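You operate a simulated robot arm through the tools that you are given. There is no shell and no other tool.

You are at the controls of a simulated two-armed robot. One attempt, no reset.

## Task
Count the purple notes; put them back if there are 100, otherwise in the SHORT rack.
Fine: at counter 24; switch the small note counter off after.
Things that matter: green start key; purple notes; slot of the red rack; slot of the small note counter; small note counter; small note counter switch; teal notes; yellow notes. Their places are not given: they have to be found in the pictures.

Only the result counts: the job must be done as asked and must still hold three seconds after the hand-in. Knocking over, shifting, dropping, spilling or breaking anything else fails it.

## Robot
Two 6-joint arms with two-finger grippers on one trunk that stands fixed in place. Base frame: the origin is at the foot of the trunk, x ahead of it, y to its left, z up. Readings come in mm, degrees, newtons and seconds.
The left shoulder is at [30, 178, 938], the right one opposite. With the tool pointing down near the work surface each hand reaches from about 420 to 840 mm from the base axis, measured 20 degrees to its own side. Payload 2.54 kg a hand.
The TCP of each hand is the grasp point between the finger pads, 30 mm short of the fingertips. In the tool frame z runs along the fingers and y along their closing line. The gripper opens to 116 mm. The gripper's body begins 95 mm behind the TCP.
Orientation is that of the tool frame in the base frame, as a unit quaternion [x, y, z, w]. With the fingers straight down and closing along the base's y, the tool's x points along the base's -x, its y along +y and its z along -z.

## Interface
- The arms move only by the tool jog_arm. It takes "left_targets", "right_targets" or both (then of equal length, played together; a hand with none holds still); each is a list of rows, each an object of numbers (a shift or turn left out is 0, a gripper value left out holds the last): "x", "y", "z": the shift along the tool's x, y, z in mm; "ax", "ay", "az": the turn, a rotation vector about the tool's x, y, z in degrees; "jaw": the opening in per cent of the stroke, from 0 (shut) to 100 (fully open). In form: [{"x": .., "y": .., "z": .., "ax": .., "ay": .., "az": .., "jaw": ..}, ...]. A call has 1 to 20 rows; each row shifts and turns the commanded pose from where the row before left it, along the tool's axes as they then stand. Each row takes 0.2 s and may step no farther than 50 mm and 8.6 degrees from the row before; otherwise, or with a gripper value out of range, the whole call is refused. Where a pose cannot be reached the arm comes as near as it can. A force on the tool above 40 N (or 10 N above the force at the start of the call, whichever is more), or a blocked arm, ends the call early, and 0.2 s more pass. Each finger travels about 153 mm/s and halts on what it meets, pressing with about 32 N; the grip force reading is that of the motor and also rises with nothing between the fingers. The clock runs only during rows and for 0.2 s after the last one: add rows that do not move to give the fingers time. It gives the time, the measured TCP pose, the force on the tool (base axes), the opening and the grip force at its end, in the units of the frame above (readings bear some noise), with the torque about the TCP (base axes, N m) and any sound that the robot's microphone picked up, and new pictures: "views" is both (left out), scene, wrist or none (wrist: the cameras of the hands that moved).
- Cameras (640 x 400 px; columns grow to the right, rows downward): "scene" is now at [43.7, -19.4, 1659.7]; the picture's right is [-0.26, -0.97, 0.00], its down [-0.73, 0.20, -0.65] and it looks along [0.63, -0.17, -0.76] (base axes); focal length 319 px, centre (320, 200). "left" rides on the left gripper at [69, 15, -122] in its tool frame; the picture's right is [-0.21, 0.98, 0.00], its down [-0.83, -0.18, -0.53] and it looks along [-0.52, -0.11, 0.85] (tool axes); focal length 251 px, centre (320, 200). "right" rides on the right gripper at [69, -15, -122] in its tool frame; the picture's right is [0.22, 0.98, 0.00], its down [-0.83, 0.18, -0.53] and it looks along [-0.52, 0.12, 0.85] (tool axes); focal length 251 px, centre (320, 200).
- raise_lower(by): slides the trunk up (or, below 0, down) by that many mm; the arms and the scene camera ride with it, the base frame stays. It gives what a move gives, with no picture.
- pan_tilt(pan, tilt): turns the head with the scene camera to pan (to the left, within 143 degrees either way) and tilt (down, from -29 to 69), counted from straight ahead of the robot. It gives what a move gives, and a new picture of the scene camera.
- pixel_to_xyz(camera, pixels): for up to 12 pixels [column, row] of the newest picture of that camera ("zoom" is the newest enlarged one), the place [x, y, z] in the base frame of the surface seen there, good to about 3 mm. It takes no simulated time.
- inspect(camera, box): a new picture of the part [left, top, right, bottom] of that camera's present view, enlarged. It takes no simulated time.
- job_done(): hands the job in; it is judged then, once.

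Open the grippers and draw the arms clear of the work before you hand the job in, unless the task says otherwise.

The tools are called as name(argument=value, ...) on one line, values as JSON. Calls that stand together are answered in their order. jog_arm: Moves the arms, as the interface text tells. Its arguments: {"type":"object","properties":{"left_targets":{"type":"array","items":{"type":"object","properties":{"x":{"type":"number"},"y":{"type":"number"},"z":{"type":"number"},"ax":{"type":"number"},"ay":{"type":"number"},"az":{"type":"number"},"jaw":{"type":"number"}}}},"right_targets":{"type":"array","items":{"type":"object","properties":{"x":{"type":"number"},"y":{"type":"number"},"z":{"type":"number"},"ax":{"type":"number"},"ay":{"type":"number"},"az":{"type":"number"},"jaw":{"type":"number"}}}},"views":{"type":"string","enum":["both","scene","wrist","none"]}},"required":[]} The other tools are called the same way: raise_lower (by) slides the trunk up or down; pan_tilt (pan, tilt) turns the head that bears the scene camera; pixel_to_xyz (camera, pixels) gives the place of the surface under pixels of a picture; inspect (camera, box) takes an enlarged picture of a part of a camera's view; job_done () hands the job in.

At the start:

```text
t: 0.0
left_tool_pos: [496.7, 127.8, 1191.5]
left_ee_rot: [0.0, 1.0, 0.0, 0.0]
left_contact_force: [-0.4, 0.0, 0.5]
left_moment: [0.02, 0.02, 0.01]
left_gripper_width: 115.8
left_gripper_force: 0.0
right_tool_pos: [423.2, -213.1, 1132.2]
right_ee_rot: [0.0, 1.0, -0.001, 0.0]
right_contact_force: [-0.9, 1.2, 0.1]
right_moment: [0.0, 0.01, 0.01]
right_gripper_width: 116.2
right_gripper_force: 0.1
trunk travel left (down, up): [-150.0, 390.0]
head pan, tilt: [-15.1, 49.4]
```

scene: 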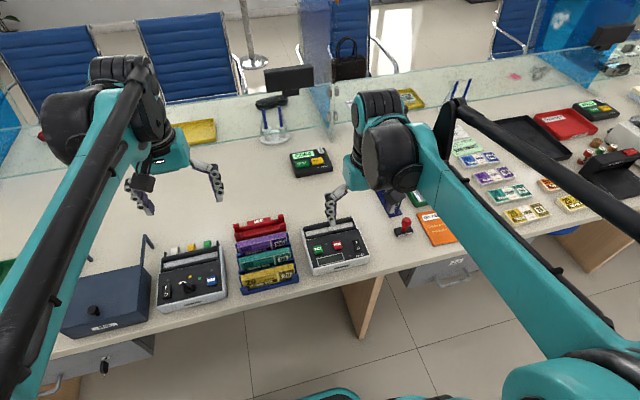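
right: 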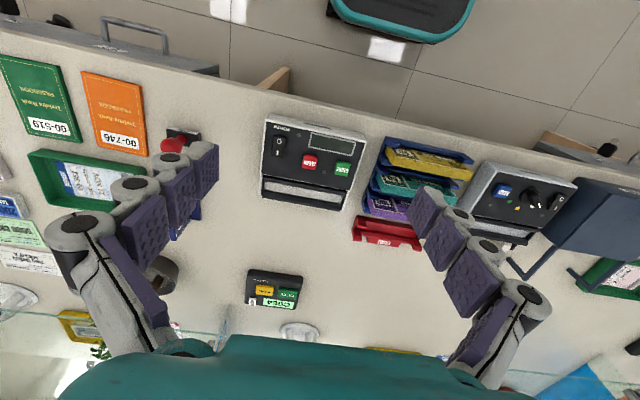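
left: 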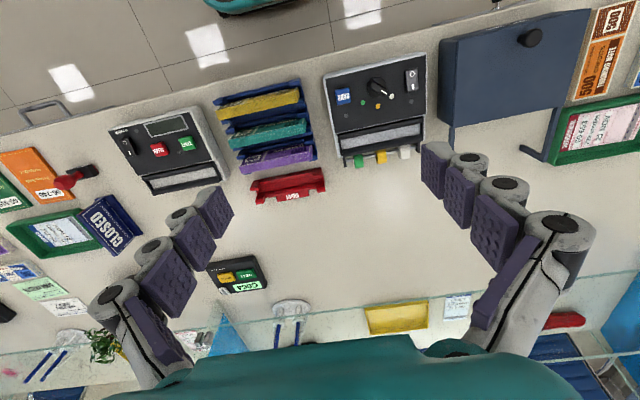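

The scene shows a small note counter (around 335,247), a red/blue rack of notes (around 265,255) and another machine (190,275). I look at them enlarged.

inspect(camera="scene", box=[220, 190, 380, 290])

inspect(camera="left", box=[80, 60, 340, 220])

inspect(camera="right", box=[240, 100, 480, 250])

inspect(camera="scene", box=[420, 60, 640, 240])

```text
4.00 times, centred on (300, 240) of scene
```

zoom: 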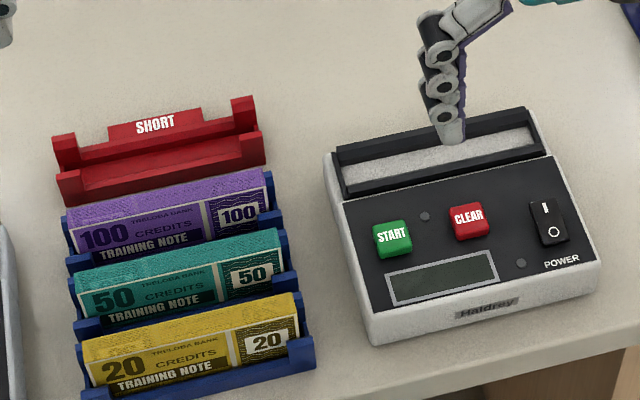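

```text
2.46 times, centred on (210, 140) of left
```

zoom: 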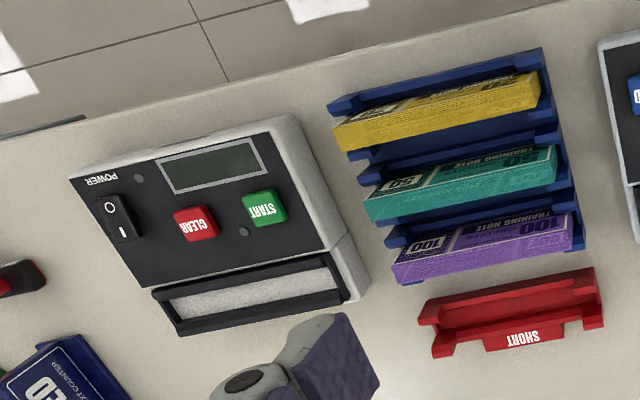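

```text
2.67 times, centred on (360, 175) of right
```

zoom: 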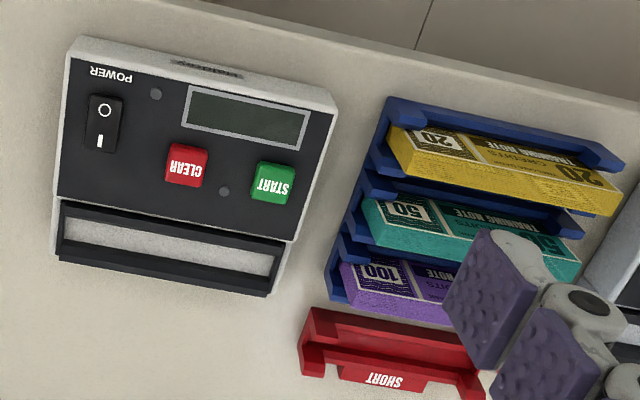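

```text
2.22 times, centred on (530, 150) of scene
```

zoom: 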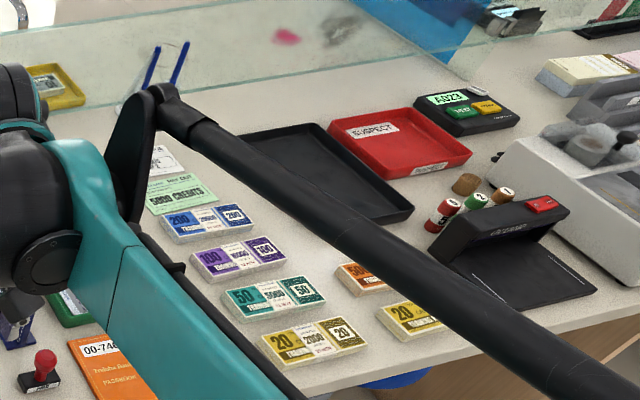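

I need geometry: I take points of the rack, notes and counter in the scene picture, and inspect the counter-number box.

inspect(camera="scene", box=[280, 140, 340, 180])

inspect(camera="scene", box=[225, 205, 305, 300])

pixel_to_xyz(camera="scene", pixels=[[237, 246], [285, 234], [238, 252], [288, 240], [240, 262], [292, 250], [234, 230], [284, 218], [260, 221], [262, 232], [225, 262], [300, 225]])

```text
10.00 times, centred on (310, 160) of scene
```

zoom: 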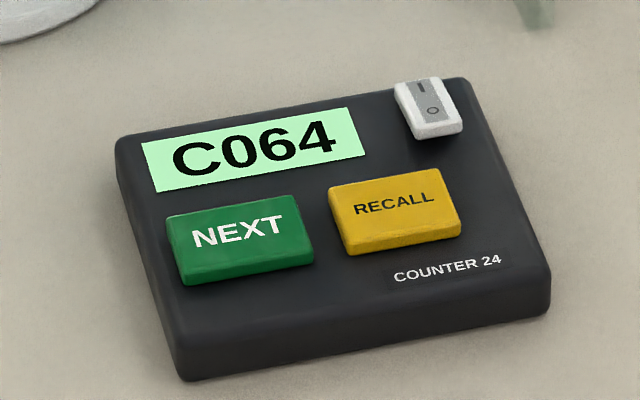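

```text
4.21 times, centred on (265, 252) of scene
```

zoom: 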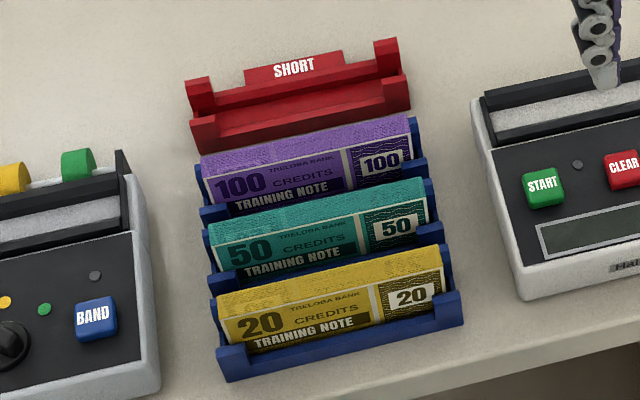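

```text
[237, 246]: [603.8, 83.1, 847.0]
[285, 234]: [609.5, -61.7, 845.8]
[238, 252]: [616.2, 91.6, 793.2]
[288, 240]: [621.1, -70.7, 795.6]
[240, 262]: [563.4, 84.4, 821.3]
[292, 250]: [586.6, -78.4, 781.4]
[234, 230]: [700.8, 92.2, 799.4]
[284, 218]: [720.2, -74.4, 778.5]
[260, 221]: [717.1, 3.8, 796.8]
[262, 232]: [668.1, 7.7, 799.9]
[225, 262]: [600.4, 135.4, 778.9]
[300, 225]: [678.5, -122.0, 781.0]
```

Counter 24 is this desk. I take finer points of the purple note and racks from the zoom picture (purple top at 205-410, 120-160).

pixel_to_xyz(camera="zoom", pixels=[[206, 158], [408, 118], [206, 176], [408, 132], [212, 200], [408, 165], [300, 140], [300, 152], [300, 165], [300, 185], [205, 220], [418, 160]])

pixel_to_xyz(camera="zoom", pixels=[[200, 85], [388, 45], [200, 105], [400, 75], [195, 125], [405, 85], [295, 95], [295, 105], [300, 122], [300, 130], [205, 145], [250, 80]])

inspect(camera="scene", box=[295, 210, 375, 280])

```text
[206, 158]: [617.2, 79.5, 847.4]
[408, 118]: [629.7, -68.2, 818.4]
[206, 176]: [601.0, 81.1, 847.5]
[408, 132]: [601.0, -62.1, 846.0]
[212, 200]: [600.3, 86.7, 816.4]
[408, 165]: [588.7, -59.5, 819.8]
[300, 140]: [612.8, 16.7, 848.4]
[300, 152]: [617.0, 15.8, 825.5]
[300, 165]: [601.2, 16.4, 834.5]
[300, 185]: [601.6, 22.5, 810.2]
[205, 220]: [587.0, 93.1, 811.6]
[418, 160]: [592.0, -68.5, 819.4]
```

```text
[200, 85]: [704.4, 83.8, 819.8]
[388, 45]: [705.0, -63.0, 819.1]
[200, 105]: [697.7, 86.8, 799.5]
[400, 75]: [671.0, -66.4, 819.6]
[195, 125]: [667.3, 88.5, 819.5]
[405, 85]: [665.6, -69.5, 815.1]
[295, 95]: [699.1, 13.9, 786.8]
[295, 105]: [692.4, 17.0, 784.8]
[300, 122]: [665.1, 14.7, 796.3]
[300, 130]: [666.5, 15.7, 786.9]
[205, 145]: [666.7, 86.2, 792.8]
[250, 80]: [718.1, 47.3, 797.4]
```

```text
5.71 times, centred on (335, 245) of scene
```

zoom: 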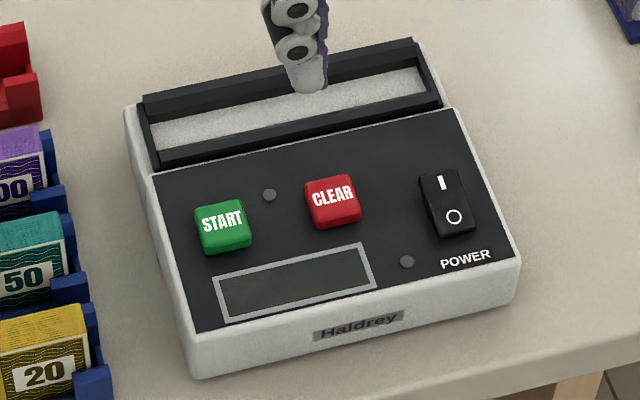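

I get the counter's geometry from this zoom: slot (150-440, 70-150), start key (223,225), clear (333,200), switch (447,203).

pixel_to_xyz(camera="zoom", pixels=[[160, 155], [435, 95], [150, 105], [412, 45], [155, 135], [430, 85], [240, 122], [240, 138], [240, 145], [225, 97], [350, 75], [380, 112]])

pixel_to_xyz(camera="zoom", pixels=[[221, 215], [222, 240], [332, 192], [442, 182], [455, 216], [436, 230], [474, 225], [290, 290], [200, 325], [510, 250], [200, 370], [125, 115]])

```text
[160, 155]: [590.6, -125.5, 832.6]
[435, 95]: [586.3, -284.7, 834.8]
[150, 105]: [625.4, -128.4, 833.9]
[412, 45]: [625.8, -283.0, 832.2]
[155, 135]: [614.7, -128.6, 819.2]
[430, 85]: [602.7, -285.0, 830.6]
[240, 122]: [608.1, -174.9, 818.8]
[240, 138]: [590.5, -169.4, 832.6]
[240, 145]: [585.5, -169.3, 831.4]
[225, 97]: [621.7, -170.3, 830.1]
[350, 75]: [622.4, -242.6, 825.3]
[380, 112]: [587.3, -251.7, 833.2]
```

```text
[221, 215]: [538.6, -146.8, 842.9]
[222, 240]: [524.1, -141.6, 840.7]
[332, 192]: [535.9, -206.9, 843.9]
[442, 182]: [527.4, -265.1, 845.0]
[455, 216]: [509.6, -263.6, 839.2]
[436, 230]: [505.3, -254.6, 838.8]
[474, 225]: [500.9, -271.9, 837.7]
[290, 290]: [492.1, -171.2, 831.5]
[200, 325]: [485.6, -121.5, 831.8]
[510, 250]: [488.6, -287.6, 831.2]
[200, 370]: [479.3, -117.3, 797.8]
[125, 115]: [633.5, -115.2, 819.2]
```

The counter's switch seems off (I side at 442,182 is raised, display dark). I move the left arm off to the left and bring the right hand, closed, above the I side of the switch.

jog_arm(right_targets=[{"x": -22, "y": -10, "z": 30, "jaw": 0}, {"x": -22, "y": -10, "z": 40}, {"x": -22, "y": -10, "z": 40}, {"x": -22, "y": -10, "z": 40}, {"x": -19, "y": -10, "z": 40}, {"z": 0}], left_targets=[{"y": 35}, {"y": 35}, {"y": 35}, {"y": 35}, {"y": 20}, {"z": 0}])

```text
t: 1.4
left_tool_pos: [497.0, 287.8, 1191.1]
left_ee_rot: [0.0, 1.0, 0.001, 0.0]
left_contact_force: [-0.1, 0.5, 0.0]
left_moment: [0.03, -0.03, -0.02]
left_gripper_width: 116.1
left_gripper_force: 0.0
right_tool_pos: [527.8, -262.0, 941.5]
right_ee_rot: [0.0, 1.0, -0.001, 0.0]
right_contact_force: [0.4, 0.4, -0.5]
right_moment: [0.01, 0.02, 0.0]
right_gripper_width: 0.0
right_gripper_force: 28.1
trunk travel left (down, up): [-150.0, 390.0]
head pan, tilt: [-15.1, 49.4]
```

scene: 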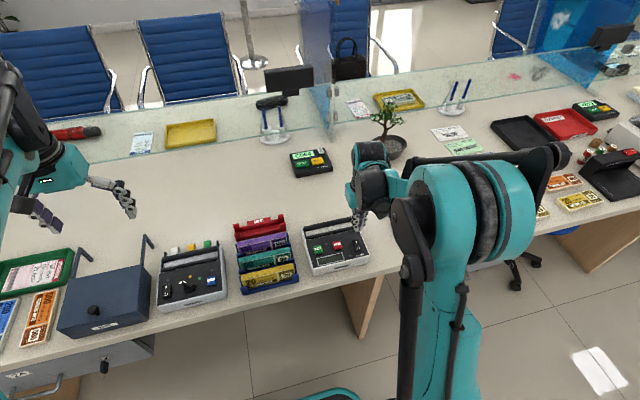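
right: 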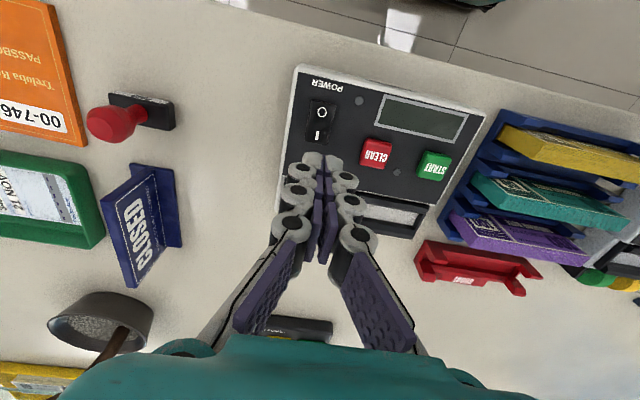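
left: 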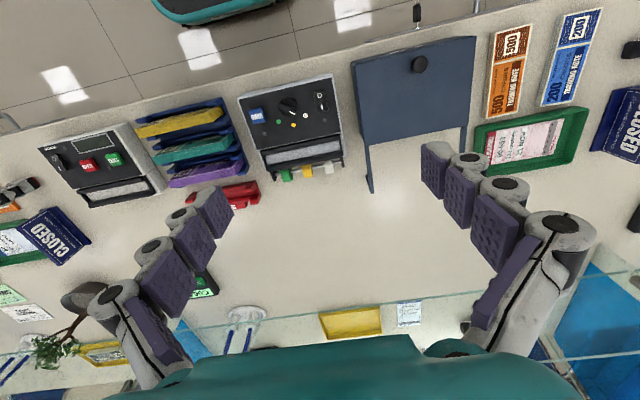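

The wrist picture shows the switch at about (319,122) just beyond the fingertips. I check its exact place from this closer view.

inspect(camera="right", box=[280, 60, 480, 185])

pixel_to_xyz(camera="right", pixels=[[313, 101], [333, 103], [309, 142], [326, 145], [318, 135], [321, 113], [376, 151], [433, 164], [328, 170], [310, 180]])

```text
3.20 times, centred on (380, 122) of right
```

zoom: 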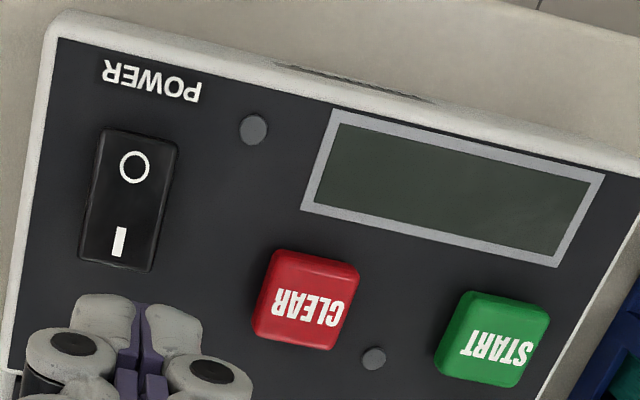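

```text
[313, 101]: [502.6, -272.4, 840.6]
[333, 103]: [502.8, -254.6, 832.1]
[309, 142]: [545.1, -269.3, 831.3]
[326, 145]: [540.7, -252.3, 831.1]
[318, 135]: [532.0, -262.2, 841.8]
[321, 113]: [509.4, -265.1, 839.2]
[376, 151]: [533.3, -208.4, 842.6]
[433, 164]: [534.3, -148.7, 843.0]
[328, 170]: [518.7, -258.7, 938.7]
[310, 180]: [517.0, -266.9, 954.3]
```

The switch's I end lies near (531,-263). I shift 4 mm forward and come down to just above it, then press in small steps.

jog_arm(right_targets=[{"x": -5, "z": 20}, {"z": 20}, {"z": 15}, {"z": 6}, {"z": 3}, {"z": 3}, {"z": 0}], views="wrist")

```text
t: 3.0
left_tool_pos: [498.3, 287.3, 1190.3]
left_ee_rot: [0.0, 1.0, 0.0, 0.0]
left_contact_force: [-0.6, 0.4, 0.7]
left_moment: [0.0, 0.01, 0.0]
left_gripper_width: 115.9
left_gripper_force: 0.1
right_tool_pos: [534.5, -263.6, 874.1]
right_ee_rot: [0.0, 1.0, -0.001, 0.0]
right_contact_force: [0.8, -0.4, -0.7]
right_moment: [-0.01, 0.02, 0.02]
right_gripper_width: 0.0
right_gripper_force: 29.0
trunk travel left (down, up): [-150.0, 390.0]
head pan, tilt: [-15.1, 49.4]
```

right: 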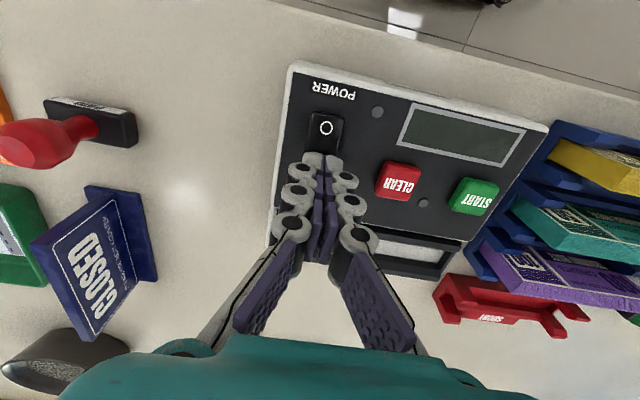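

The tips sit at z≈844 with no force yet, right over the I end. I press on by small steps.

jog_arm(right_targets=[{"z": 2}, {"z": 2}, {"z": 2}, {"z": 1}, {"z": 0}], views="wrist")

```text
t: 4.2
left_tool_pos: [497.4, 287.3, 1189.9]
left_ee_rot: [0.0, 1.0, 0.0, 0.0]
left_contact_force: [0.4, -0.9, -1.0]
left_moment: [-0.01, 0.01, 0.03]
left_gripper_width: 116.1
left_gripper_force: 0.0
right_tool_pos: [536.4, -263.2, 868.6]
right_ee_rot: [0.002, 1.0, -0.001, 0.0]
right_contact_force: [-0.1, 0.3, 0.1]
right_moment: [0.01, 0.0, 0.02]
right_gripper_width: 0.0
right_gripper_force: 28.4
trunk travel left (down, up): [-150.0, 390.0]
head pan, tilt: [-15.1, 49.4]
```

right: 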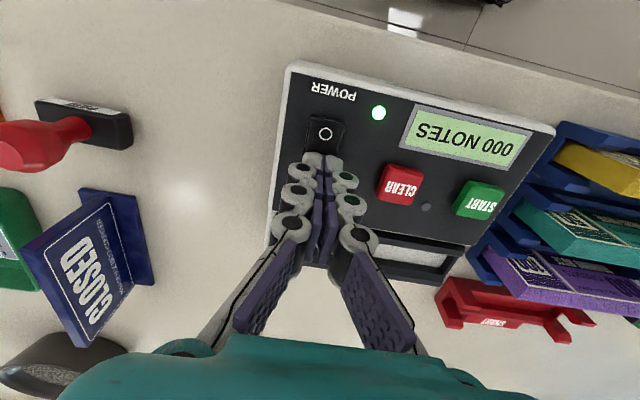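

The display lights up with "000 NOTES": the counter is on. I rise and turn the hand 90° so the fingers close along base x, moving over toward the purple notes.

jog_arm(right_targets=[{"z": -30}, {"z": -40}, {"z": -40}, {"z": -40, "jaw": 40}, {"az": 8.2}, {"az": 8.2}, {"az": 8.2}, {"az": 8.2}, {"az": 8.2}, {"az": 8.2}, {"az": 8.2}, {"az": 8.2}, {"az": 8.2}, {"az": 8.2}, {"az": 8}, {"z": 0}])

```text
t: 7.6
left_tool_pos: [499.0, 287.9, 1190.4]
left_ee_rot: [0.0, 1.0, 0.0, 0.001]
left_contact_force: [0.3, -0.3, 0.0]
left_moment: [-0.02, -0.03, -0.02]
left_gripper_width: 116.1
left_gripper_force: 0.1
right_tool_pos: [536.1, -262.6, 1017.9]
right_ee_rot: [0.708, 0.707, -0.001, 0.001]
right_contact_force: [1.0, 0.0, 0.0]
right_moment: [-0.03, -0.01, 0.0]
right_gripper_width: 46.5
right_gripper_force: 0.1
trunk travel left (down, up): [-150.0, 390.0]
head pan, tilt: [-15.1, 49.4]
```

scene: 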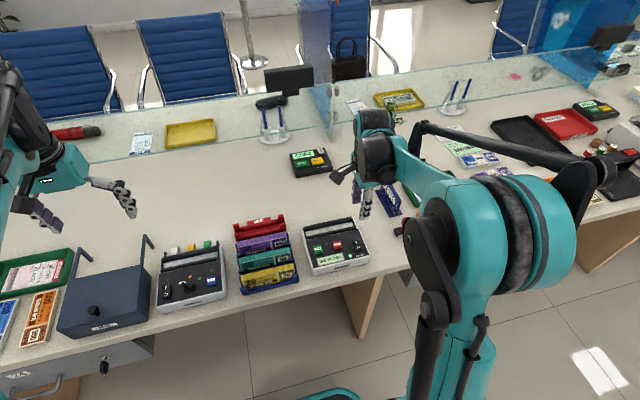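
right: 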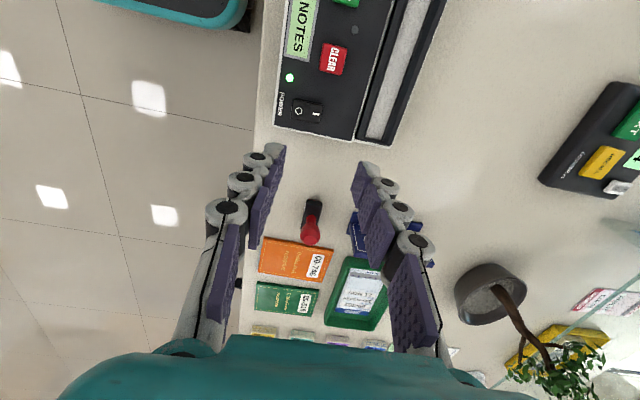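

Orientation is right (tool y = base x). I measure the rack once more: gap between teal (zoom later) and purple stacks, from the unobstructed scene view.

inspect(camera="scene", box=[228, 212, 308, 262])

```text
8.00 times, centred on (268, 237) of scene
```

zoom: 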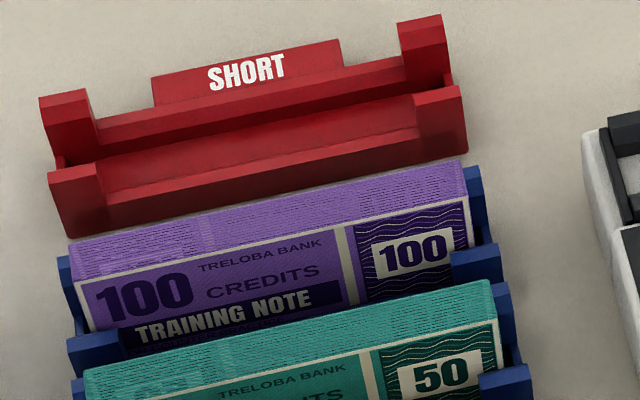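

I sample edges of the purple and teal tops and the red slot in this zoom.

pixel_to_xyz(camera="zoom", pixels=[[260, 206], [260, 215], [260, 225], [260, 235], [260, 250], [260, 285], [290, 325], [290, 335], [290, 345], [290, 355], [78, 262], [462, 175]])

pixel_to_xyz(camera="zoom", pixels=[[60, 100], [85, 100], [60, 175], [90, 175], [410, 25], [435, 25], [425, 95], [455, 95], [250, 110], [250, 130], [250, 150], [75, 150]])

pixel_to_xyz(camera="zoom", pixels=[[476, 178], [480, 255], [60, 270], [90, 345], [495, 340], [510, 375], [250, 300], [250, 317], [455, 258], [100, 190], [420, 110], [430, 70]])

```text
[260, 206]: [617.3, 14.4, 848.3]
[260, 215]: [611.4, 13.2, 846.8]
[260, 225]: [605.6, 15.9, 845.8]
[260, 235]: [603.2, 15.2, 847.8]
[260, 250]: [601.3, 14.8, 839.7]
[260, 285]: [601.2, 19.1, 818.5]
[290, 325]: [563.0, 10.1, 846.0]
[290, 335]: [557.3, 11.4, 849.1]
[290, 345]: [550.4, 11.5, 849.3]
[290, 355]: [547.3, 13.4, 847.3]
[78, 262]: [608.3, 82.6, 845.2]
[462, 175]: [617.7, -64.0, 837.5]
```

```text
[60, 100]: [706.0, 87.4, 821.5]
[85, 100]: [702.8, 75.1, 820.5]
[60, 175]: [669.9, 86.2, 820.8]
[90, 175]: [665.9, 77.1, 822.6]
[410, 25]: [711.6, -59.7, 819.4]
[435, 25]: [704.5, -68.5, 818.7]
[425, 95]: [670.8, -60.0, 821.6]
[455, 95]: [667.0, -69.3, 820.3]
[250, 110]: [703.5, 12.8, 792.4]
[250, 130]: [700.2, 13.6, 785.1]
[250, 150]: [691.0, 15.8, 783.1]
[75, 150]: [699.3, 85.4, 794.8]
```

```text
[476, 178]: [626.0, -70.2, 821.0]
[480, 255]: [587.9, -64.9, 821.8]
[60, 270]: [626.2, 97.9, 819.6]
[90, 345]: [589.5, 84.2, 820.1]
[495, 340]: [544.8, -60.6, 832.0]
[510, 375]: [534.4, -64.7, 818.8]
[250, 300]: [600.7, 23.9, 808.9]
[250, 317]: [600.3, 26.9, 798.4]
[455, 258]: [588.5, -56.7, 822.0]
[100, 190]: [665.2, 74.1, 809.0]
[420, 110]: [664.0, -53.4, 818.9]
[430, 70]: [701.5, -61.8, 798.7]
```

Purple stack: x 601–620, y −64…82, top z≈847; red slot centre about (686, 9); counter slot centre about (607,−206), floor 819. I carry the open hand above the purple stack.

jog_arm(right_targets=[{"x": 39, "y": 10.7, "jaw": 36}, {"x": 39, "y": 10.7}, {"x": 39, "y": 10.7}, {"x": 39, "y": 10.7}, {"x": 39, "y": 10.7}, {"x": 39, "y": 10.7}, {"x": 38, "y": 10.7, "z": 20}, {"z": 40}, {"z": 0}])

```text
t: 9.6
left_tool_pos: [496.9, 288.4, 1190.5]
left_ee_rot: [-0.001, 1.0, 0.001, 0.0]
left_contact_force: [-0.4, 0.4, 1.1]
left_moment: [0.03, -0.01, -0.02]
left_gripper_width: 115.9
left_gripper_force: 0.0
right_tool_pos: [609.3, 11.3, 956.6]
right_ee_rot: [0.707, 0.707, -0.001, 0.001]
right_contact_force: [-0.4, -0.4, -0.2]
right_moment: [0.04, 0.0, -0.02]
right_gripper_width: 42.0
right_gripper_force: 0.0
trunk travel left (down, up): [-150.0, 390.0]
head pan, tilt: [-15.1, 49.4]
```

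scene: 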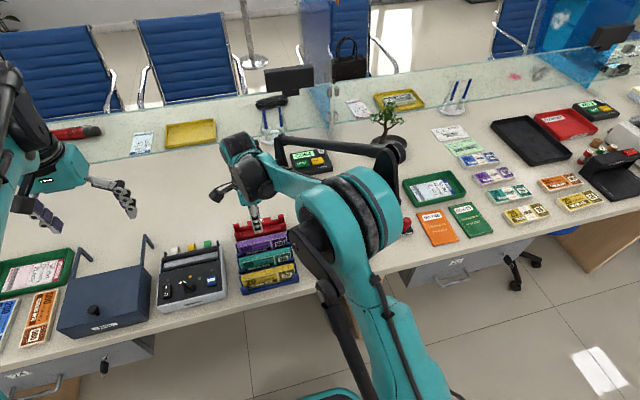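
right: 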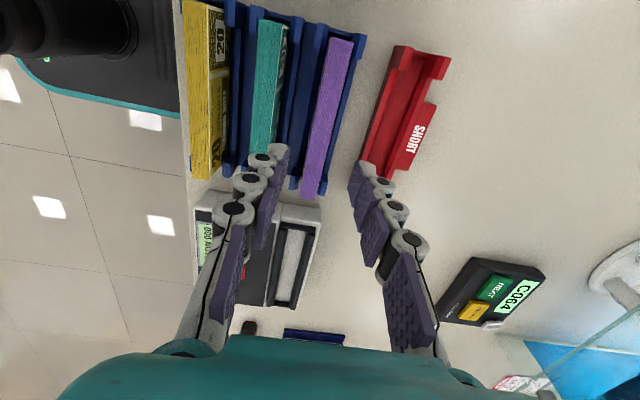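

The wrist view shows the purple stack's top from (343,38) to (313,195). I measure it from here for accurate alignment.

inspect(camera="right", box=[220, 10, 460, 210])

pixel_to_xyz(camera="right", pixels=[[332, 40], [351, 40], [326, 80], [343, 80], [317, 130], [334, 130], [306, 188], [321, 190], [264, 100], [281, 100], [356, 80], [300, 100]])

pixel_to_xyz(camera="right", pixels=[[405, 60], [437, 65], [370, 170], [410, 80], [402, 100], [388, 130], [393, 90], [415, 95], [400, 130], [378, 140], [341, 37], [313, 193]])

```text
2.00 times, centred on (340, 110) of right
```

zoom: 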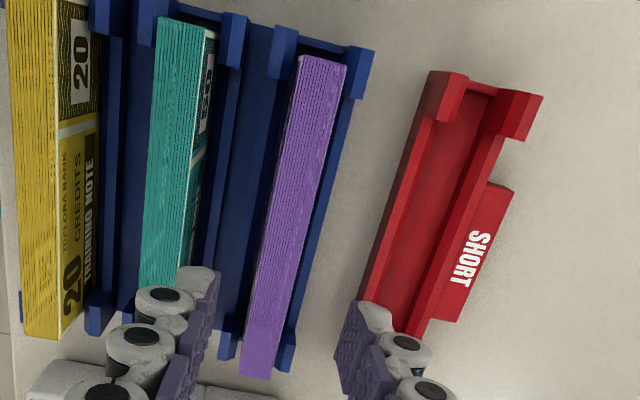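

```text
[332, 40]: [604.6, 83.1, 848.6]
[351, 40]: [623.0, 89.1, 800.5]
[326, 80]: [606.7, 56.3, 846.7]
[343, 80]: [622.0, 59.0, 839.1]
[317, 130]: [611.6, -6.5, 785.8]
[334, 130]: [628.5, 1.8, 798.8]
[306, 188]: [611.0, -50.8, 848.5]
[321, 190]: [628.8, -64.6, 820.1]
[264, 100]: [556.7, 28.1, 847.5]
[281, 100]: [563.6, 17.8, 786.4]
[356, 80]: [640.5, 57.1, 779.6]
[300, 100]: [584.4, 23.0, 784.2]
```

```text
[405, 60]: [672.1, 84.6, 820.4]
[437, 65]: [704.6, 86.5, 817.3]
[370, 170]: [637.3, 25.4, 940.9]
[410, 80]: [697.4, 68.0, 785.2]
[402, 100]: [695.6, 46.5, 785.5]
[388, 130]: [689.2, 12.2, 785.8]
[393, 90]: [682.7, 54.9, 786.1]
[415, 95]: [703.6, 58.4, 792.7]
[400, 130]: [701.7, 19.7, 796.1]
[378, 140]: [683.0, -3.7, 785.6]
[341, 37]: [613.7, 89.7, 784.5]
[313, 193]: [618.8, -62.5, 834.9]
```

I sample the purple top's edges just inside them in a fresh zoom, to get its centre and yaw.

pixel_to_xyz(camera="zoom", pixels=[[300, 62], [340, 70], [293, 100], [333, 105], [280, 170], [318, 178], [267, 240], [302, 250], [254, 310], [288, 320], [244, 370], [272, 374]])

pixel_to_xyz(camera="zoom", pixels=[[432, 120], [442, 125], [484, 130], [496, 140], [375, 280], [392, 290], [430, 300], [400, 310], [440, 85], [520, 110], [470, 110], [420, 240]])

pixel_to_xyz(camera="zoom", pixels=[[285, 40], [362, 62], [232, 345], [290, 345], [245, 60], [235, 30], [325, 170], [338, 170], [225, 140], [237, 140], [250, 140], [262, 140]])

```text
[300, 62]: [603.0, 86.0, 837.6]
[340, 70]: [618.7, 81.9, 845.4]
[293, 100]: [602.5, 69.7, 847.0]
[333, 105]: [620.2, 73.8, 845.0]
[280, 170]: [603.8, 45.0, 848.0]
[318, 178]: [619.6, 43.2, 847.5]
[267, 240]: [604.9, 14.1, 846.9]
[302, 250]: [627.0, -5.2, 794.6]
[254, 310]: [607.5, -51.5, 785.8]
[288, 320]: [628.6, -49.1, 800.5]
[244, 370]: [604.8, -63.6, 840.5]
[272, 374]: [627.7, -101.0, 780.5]
```

```text
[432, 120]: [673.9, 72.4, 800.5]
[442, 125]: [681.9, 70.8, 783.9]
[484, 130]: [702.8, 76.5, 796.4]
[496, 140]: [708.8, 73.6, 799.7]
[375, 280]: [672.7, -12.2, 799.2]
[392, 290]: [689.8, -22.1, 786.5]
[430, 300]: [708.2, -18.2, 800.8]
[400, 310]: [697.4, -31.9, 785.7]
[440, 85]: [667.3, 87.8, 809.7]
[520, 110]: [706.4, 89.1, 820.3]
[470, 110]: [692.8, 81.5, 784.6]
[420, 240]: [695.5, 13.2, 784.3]
```

```text
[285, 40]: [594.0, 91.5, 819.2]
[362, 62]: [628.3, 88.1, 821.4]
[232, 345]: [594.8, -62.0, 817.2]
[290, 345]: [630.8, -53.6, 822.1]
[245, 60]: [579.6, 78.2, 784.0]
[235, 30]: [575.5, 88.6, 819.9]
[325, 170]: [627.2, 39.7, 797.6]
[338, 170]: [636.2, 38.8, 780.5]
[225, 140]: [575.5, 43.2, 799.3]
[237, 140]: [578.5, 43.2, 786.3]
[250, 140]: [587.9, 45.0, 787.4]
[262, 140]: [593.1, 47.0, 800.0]
```

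Purple centre is about (611, 9.5), yaw ≈0; rack low walls reach z≈800. I lower to TCP z≈836 (tips ≈806) with the jaw at 42 mm.

jog_arm(right_targets=[{"x": -1.5, "y": 1.5, "z": 30}, {"z": 30}, {"z": 30}, {"z": 20}, {"z": 10.5}, {"z": 0}], views="both")

```text
t: 11.0
left_tool_pos: [497.0, 287.8, 1191.3]
left_ee_rot: [0.0, 1.0, 0.0, 0.0]
left_contact_force: [-0.1, 0.0, -0.4]
left_moment: [0.04, 0.01, 0.0]
left_gripper_width: 116.3
left_gripper_force: 0.0
right_tool_pos: [611.6, 7.8, 837.9]
right_ee_rot: [0.707, 0.707, -0.001, 0.001]
right_contact_force: [-0.2, 0.6, -0.1]
right_moment: [0.01, 0.01, -0.01]
right_gripper_width: 41.6
right_gripper_force: 0.0
trunk travel left (down, up): [-150.0, 390.0]
head pan, tilt: [-15.1, 49.4]
```

scene: 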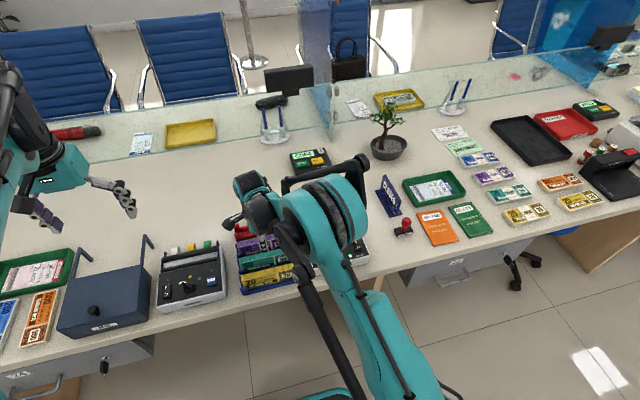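
right: 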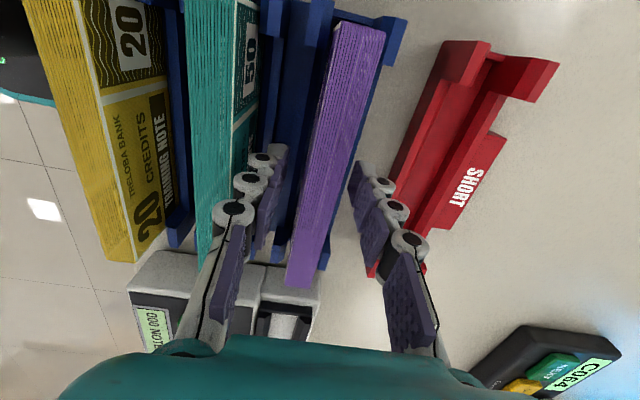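

The fingers straddle the purple stack with clearance each side (fingers at 270,190 and 370,210). I close on it.

jog_arm(right_targets=[{"jaw": 25}, {"jaw": 18}, {"jaw": 8}, {"jaw": 8}, {"z": 0}], views="wrist")

```text
t: 12.2
left_tool_pos: [496.9, 287.4, 1191.5]
left_ee_rot: [0.0, 1.0, 0.0, 0.0]
left_contact_force: [0.9, 0.0, 0.1]
left_moment: [0.01, -0.03, -0.01]
left_gripper_width: 115.7
left_gripper_force: 0.1
right_tool_pos: [610.3, 7.1, 837.0]
right_ee_rot: [0.707, 0.707, -0.001, 0.0]
right_contact_force: [-0.1, -0.1, -0.1]
right_moment: [-0.02, -0.03, -0.02]
right_gripper_width: 16.8
right_gripper_force: 32.3
trunk travel left (down, up): [-150.0, 390.0]
head pan, tilt: [-15.1, 49.4]
```

right: 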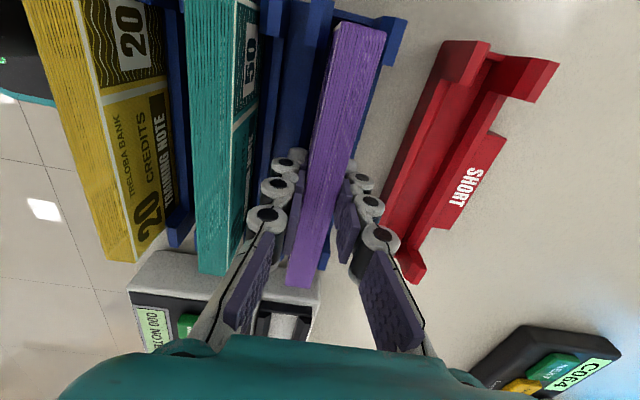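

Held at 16.8 mm with 32 N. I lift the stack straight up by 100 mm.

jog_arm(right_targets=[{"z": -8, "jaw": 5}, {"z": -15}, {"z": -20}, {"z": -25}, {"z": -32}, {"z": 0}])

```text
t: 13.6
left_tool_pos: [498.7, 287.6, 1190.5]
left_ee_rot: [0.0, 1.0, 0.0, 0.0]
left_contact_force: [0.8, -0.1, -0.3]
left_moment: [-0.03, 0.0, 0.01]
left_gripper_width: 116.0
left_gripper_force: 0.0
right_tool_pos: [611.7, 8.8, 939.7]
right_ee_rot: [0.707, 0.707, -0.001, 0.001]
right_contact_force: [0.6, 1.0, -0.9]
right_moment: [-0.03, 0.03, -0.02]
right_gripper_width: 17.3
right_gripper_force: 32.3
trunk travel left (down, up): [-150.0, 390.0]
head pan, tilt: [-15.1, 49.4]
```

scene: 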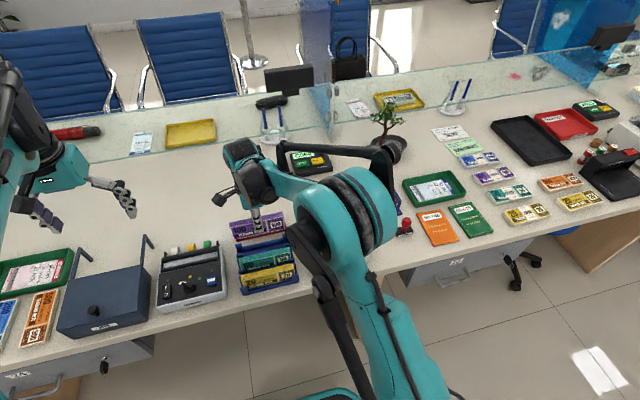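
right: 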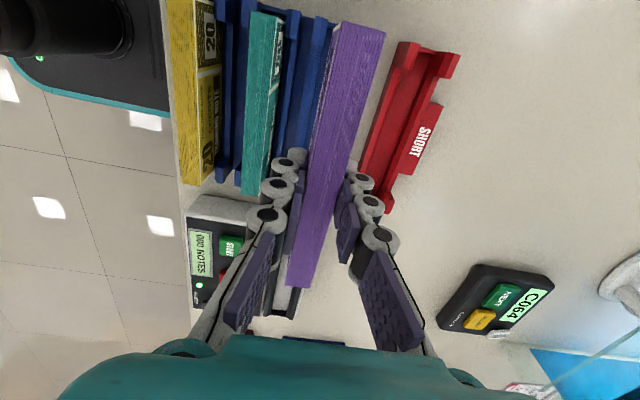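

The stack came up cleanly. I carry it across above the counter slot.

jog_arm(right_targets=[{"x": -36, "y": -0.5}, {"x": -36, "y": -0.5}, {"x": -36, "y": -1}, {"x": -36, "y": -1}, {"x": -36, "y": -1}, {"x": -36}, {"z": 0}])

```text
t: 15.2
left_tool_pos: [497.9, 288.4, 1190.9]
left_ee_rot: [-0.001, 1.0, 0.0, 0.0]
left_contact_force: [-0.5, -0.3, -0.4]
left_moment: [-0.02, 0.01, -0.01]
left_gripper_width: 116.2
left_gripper_force: 0.0
right_tool_pos: [609.1, -208.7, 936.0]
right_ee_rot: [0.707, 0.707, -0.001, 0.001]
right_contact_force: [0.3, -0.3, -1.6]
right_moment: [-0.01, 0.02, 0.0]
right_gripper_width: 16.9
right_gripper_force: 32.1
trunk travel left (down, up): [-150.0, 390.0]
head pan, tilt: [-15.1, 49.4]
```

scene: 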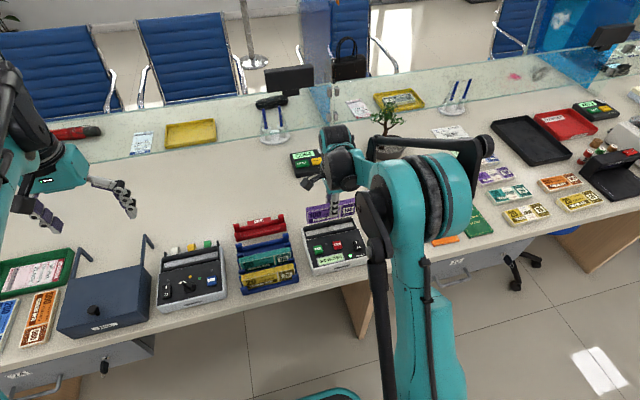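
right: 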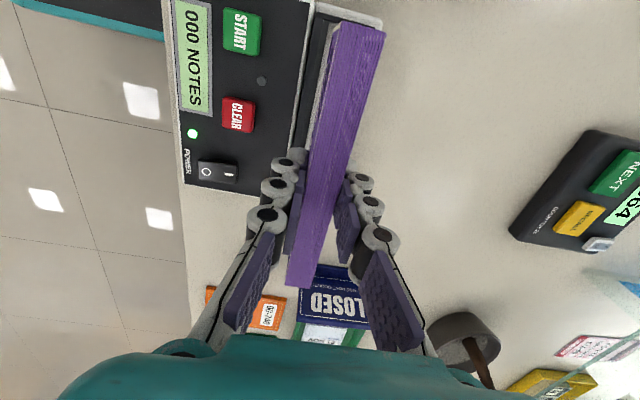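

I enlarge the views to check stack-to-slot alignment.

inspect(camera="scene", box=[290, 190, 386, 280])

inspect(camera="right", box=[250, 0, 410, 200])

```text
4.44 times, centred on (338, 235) of scene
```

zoom: 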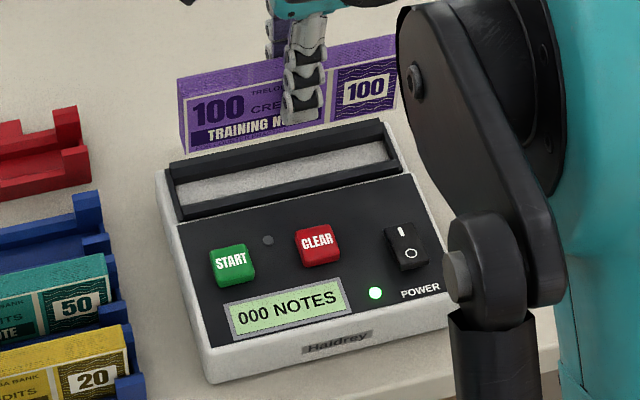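

```text
2.00 times, centred on (330, 100) of right
```

zoom: 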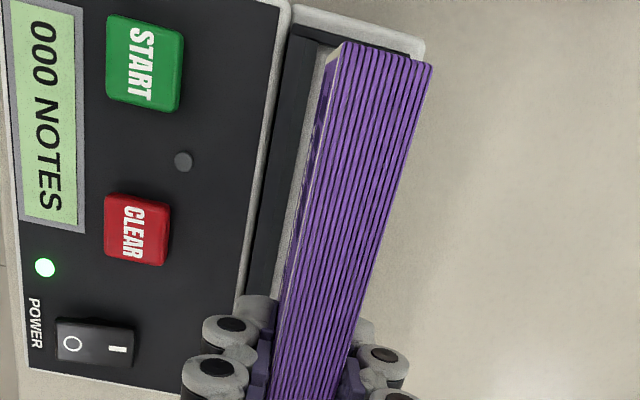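

I measure the slot walls in this wrist zoom (front dark wall around (297,100)), and the stack's ends.

pixel_to_xyz(camera="zoom", pixels=[[290, 100], [303, 100], [312, 100], [318, 100], [282, 170], [295, 170], [303, 175], [318, 50], [340, 50], [340, 25], [425, 70], [338, 60]])

inspect(camera="scene", box=[310, 205, 370, 245])

```text
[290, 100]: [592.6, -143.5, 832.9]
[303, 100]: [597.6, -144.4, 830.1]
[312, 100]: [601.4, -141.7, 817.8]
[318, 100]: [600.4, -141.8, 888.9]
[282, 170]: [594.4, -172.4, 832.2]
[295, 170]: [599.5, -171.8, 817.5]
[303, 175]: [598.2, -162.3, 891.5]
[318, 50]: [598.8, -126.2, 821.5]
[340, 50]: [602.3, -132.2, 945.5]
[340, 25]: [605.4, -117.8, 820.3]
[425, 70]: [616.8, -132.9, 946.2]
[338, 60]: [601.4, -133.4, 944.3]
```

```text
10.00 times, centred on (340, 225) of scene
```

zoom: 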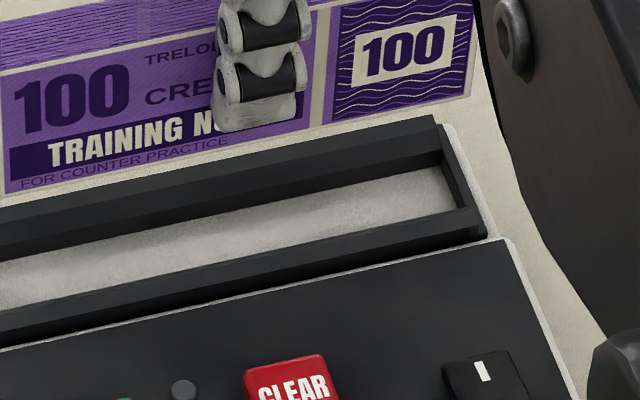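

Front wall's inner edge is at x≈598; now the back wall and end walls in this zoom.

pixel_to_xyz(camera="zoom", pixels=[[200, 180], [200, 195], [200, 210], [200, 225], [200, 270], [200, 285], [435, 125], [445, 160], [460, 190], [430, 195], [420, 165], [470, 225]])

pixel_to_xyz(camera="zoom", pixels=[[5, 175], [5, 150], [470, 90], [470, 30], [350, 145], [350, 160], [350, 175], [350, 185], [350, 240], [350, 250], [330, 110], [100, 170]])

```text
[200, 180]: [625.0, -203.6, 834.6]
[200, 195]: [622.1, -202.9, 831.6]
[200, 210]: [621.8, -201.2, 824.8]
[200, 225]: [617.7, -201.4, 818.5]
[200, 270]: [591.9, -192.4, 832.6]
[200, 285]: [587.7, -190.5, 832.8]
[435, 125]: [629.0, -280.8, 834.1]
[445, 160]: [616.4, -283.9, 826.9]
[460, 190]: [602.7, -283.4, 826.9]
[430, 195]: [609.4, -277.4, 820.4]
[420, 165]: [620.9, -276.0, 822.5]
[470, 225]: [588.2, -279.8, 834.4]
```

```text
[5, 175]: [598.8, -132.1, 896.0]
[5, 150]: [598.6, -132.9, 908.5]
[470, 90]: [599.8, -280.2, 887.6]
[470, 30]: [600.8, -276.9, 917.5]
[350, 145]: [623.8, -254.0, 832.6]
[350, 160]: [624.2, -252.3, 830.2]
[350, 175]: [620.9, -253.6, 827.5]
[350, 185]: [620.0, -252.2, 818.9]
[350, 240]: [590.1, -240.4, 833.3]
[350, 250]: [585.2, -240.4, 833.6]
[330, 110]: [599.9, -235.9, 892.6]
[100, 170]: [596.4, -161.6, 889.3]
```

The slot interior is x≈597–621, y≈−129…−283; stack front at ≈599 and ends −132/−279: aligned within a millimetre. I lower it, slowly at the end.

jog_arm(right_targets=[{"y": 1, "z": 20}, {"z": 20}, {"z": 12}, {"z": 4}, {"z": 3}, {"z": 2}, {"z": 0}])

```text
t: 16.8
left_tool_pos: [497.4, 287.8, 1190.8]
left_ee_rot: [0.0, 1.0, 0.0, 0.0]
left_contact_force: [0.3, -0.2, -0.3]
left_moment: [0.0, 0.01, -0.01]
left_gripper_width: 116.0
left_gripper_force: 0.1
right_tool_pos: [609.6, -209.0, 875.4]
right_ee_rot: [0.707, 0.707, -0.001, 0.001]
right_contact_force: [-0.1, -0.5, -1.4]
right_moment: [0.01, -0.03, -0.01]
right_gripper_width: 17.0
right_gripper_force: 32.5
trunk travel left (down, up): [-150.0, 390.0]
head pan, tilt: [-15.1, 49.4]
```

scene: 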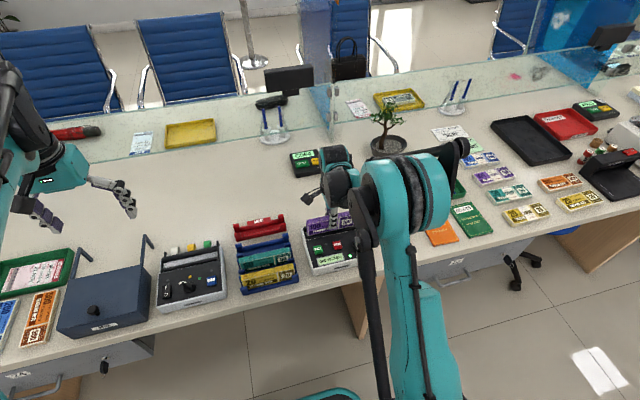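
right: 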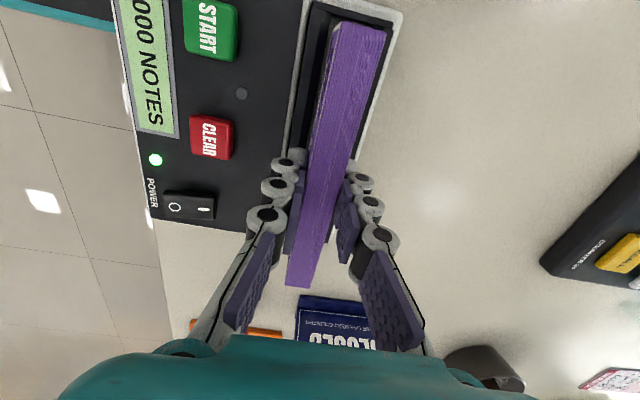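

The stack is entering the slot with no contact force. I go down in 1–2 mm steps, watching for contact.

jog_arm(right_targets=[{"z": 2}, {"z": 1.5}, {"z": 1}, {"z": 0}], views="wrist")

inspect(camera="scene", box=[295, 200, 375, 250])

```text
t: 17.8
left_tool_pos: [497.2, 287.1, 1190.7]
left_ee_rot: [0.0, 1.0, 0.0, 0.0]
left_contact_force: [-0.7, 0.0, -0.1]
left_moment: [-0.01, 0.0, 0.02]
left_gripper_width: 116.1
left_gripper_force: 0.0
right_tool_pos: [609.2, -208.1, 873.5]
right_ee_rot: [0.708, 0.707, -0.001, 0.001]
right_contact_force: [2.7, -1.3, 7.3]
right_moment: [0.06, -0.12, 0.0]
right_gripper_width: 17.0
right_gripper_force: 31.3
trunk travel left (down, up): [-150.0, 390.0]
head pan, tilt: [-15.1, 49.4]
```

right: 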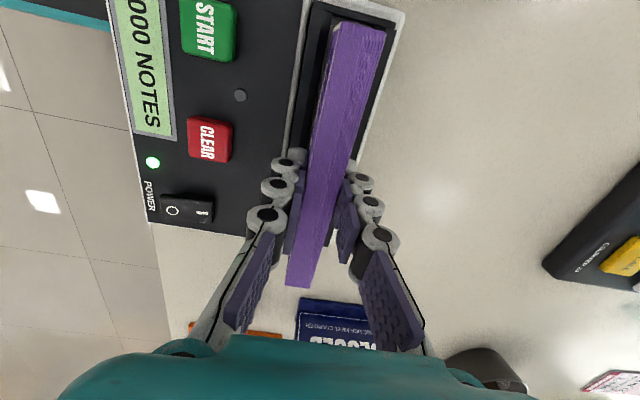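

```text
8.00 times, centred on (335, 225) of scene
```

zoom: 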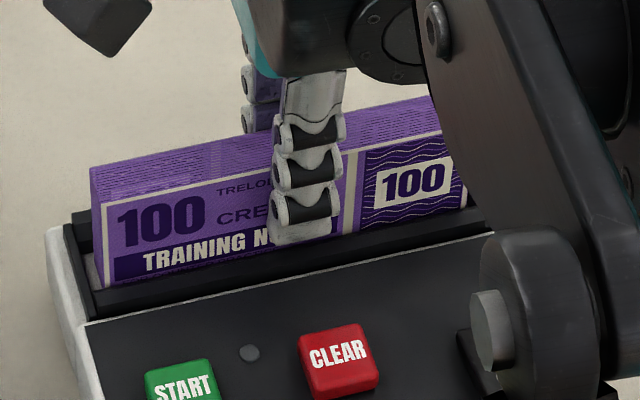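

Contact 7 N at TCP 873. I verify the stack is at the slot floor by measuring its face against the walls.

pixel_to_xyz(camera="zoom", pixels=[[120, 180], [120, 210], [120, 245], [180, 270], [180, 290], [90, 265], [95, 280], [400, 235], [400, 245], [85, 235], [200, 250], [200, 160]])

```text
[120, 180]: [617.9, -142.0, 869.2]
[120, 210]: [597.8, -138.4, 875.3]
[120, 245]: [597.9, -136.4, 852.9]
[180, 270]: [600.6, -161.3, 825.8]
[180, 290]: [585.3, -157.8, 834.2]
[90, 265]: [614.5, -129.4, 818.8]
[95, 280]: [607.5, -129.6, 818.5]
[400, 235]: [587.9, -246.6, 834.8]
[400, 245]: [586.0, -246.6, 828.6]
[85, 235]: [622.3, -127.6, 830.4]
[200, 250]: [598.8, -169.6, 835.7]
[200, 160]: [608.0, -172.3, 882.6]
```

The stack's face is visible down to z≈826 below the rim (834), so it is in the slot. I release gently, then rise.

jog_arm(right_targets=[{"jaw": 18}, {"jaw": 24}, {"jaw": 36}, {"z": 0}], views="both")

inspect(camera="scene", box=[295, 200, 375, 250])

```text
t: 18.8
left_tool_pos: [497.6, 287.5, 1190.6]
left_ee_rot: [0.0, 1.0, 0.001, 0.0]
left_contact_force: [0.3, 0.0, 0.1]
left_moment: [0.04, 0.06, 0.0]
left_gripper_width: 115.9
left_gripper_force: 0.1
right_tool_pos: [609.7, -208.0, 871.3]
right_ee_rot: [0.707, 0.707, -0.001, 0.001]
right_contact_force: [-0.2, -0.7, 0.6]
right_moment: [-0.02, -0.01, 0.01]
right_gripper_width: 41.6
right_gripper_force: 0.1
trunk travel left (down, up): [-150.0, 390.0]
head pan, tilt: [-15.1, 49.4]
```

scene: 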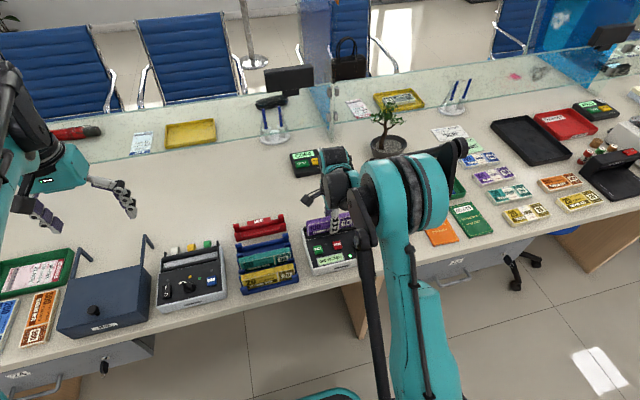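
right: 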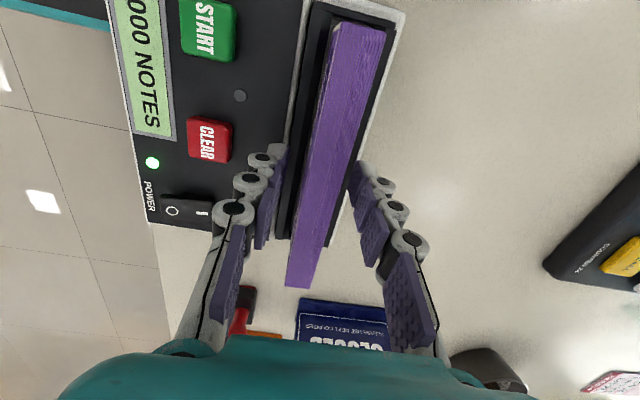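

```text
8.00 times, centred on (335, 225) of scene
```

zoom: 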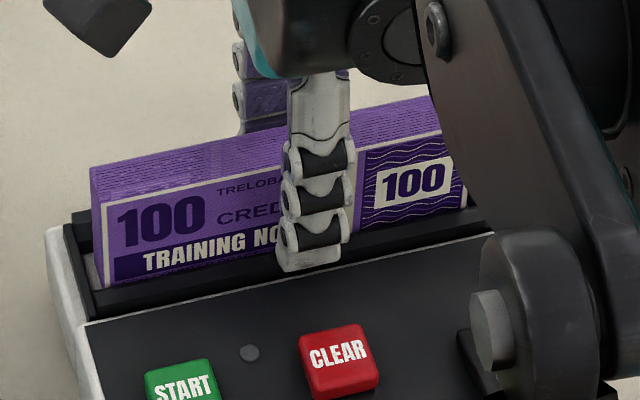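

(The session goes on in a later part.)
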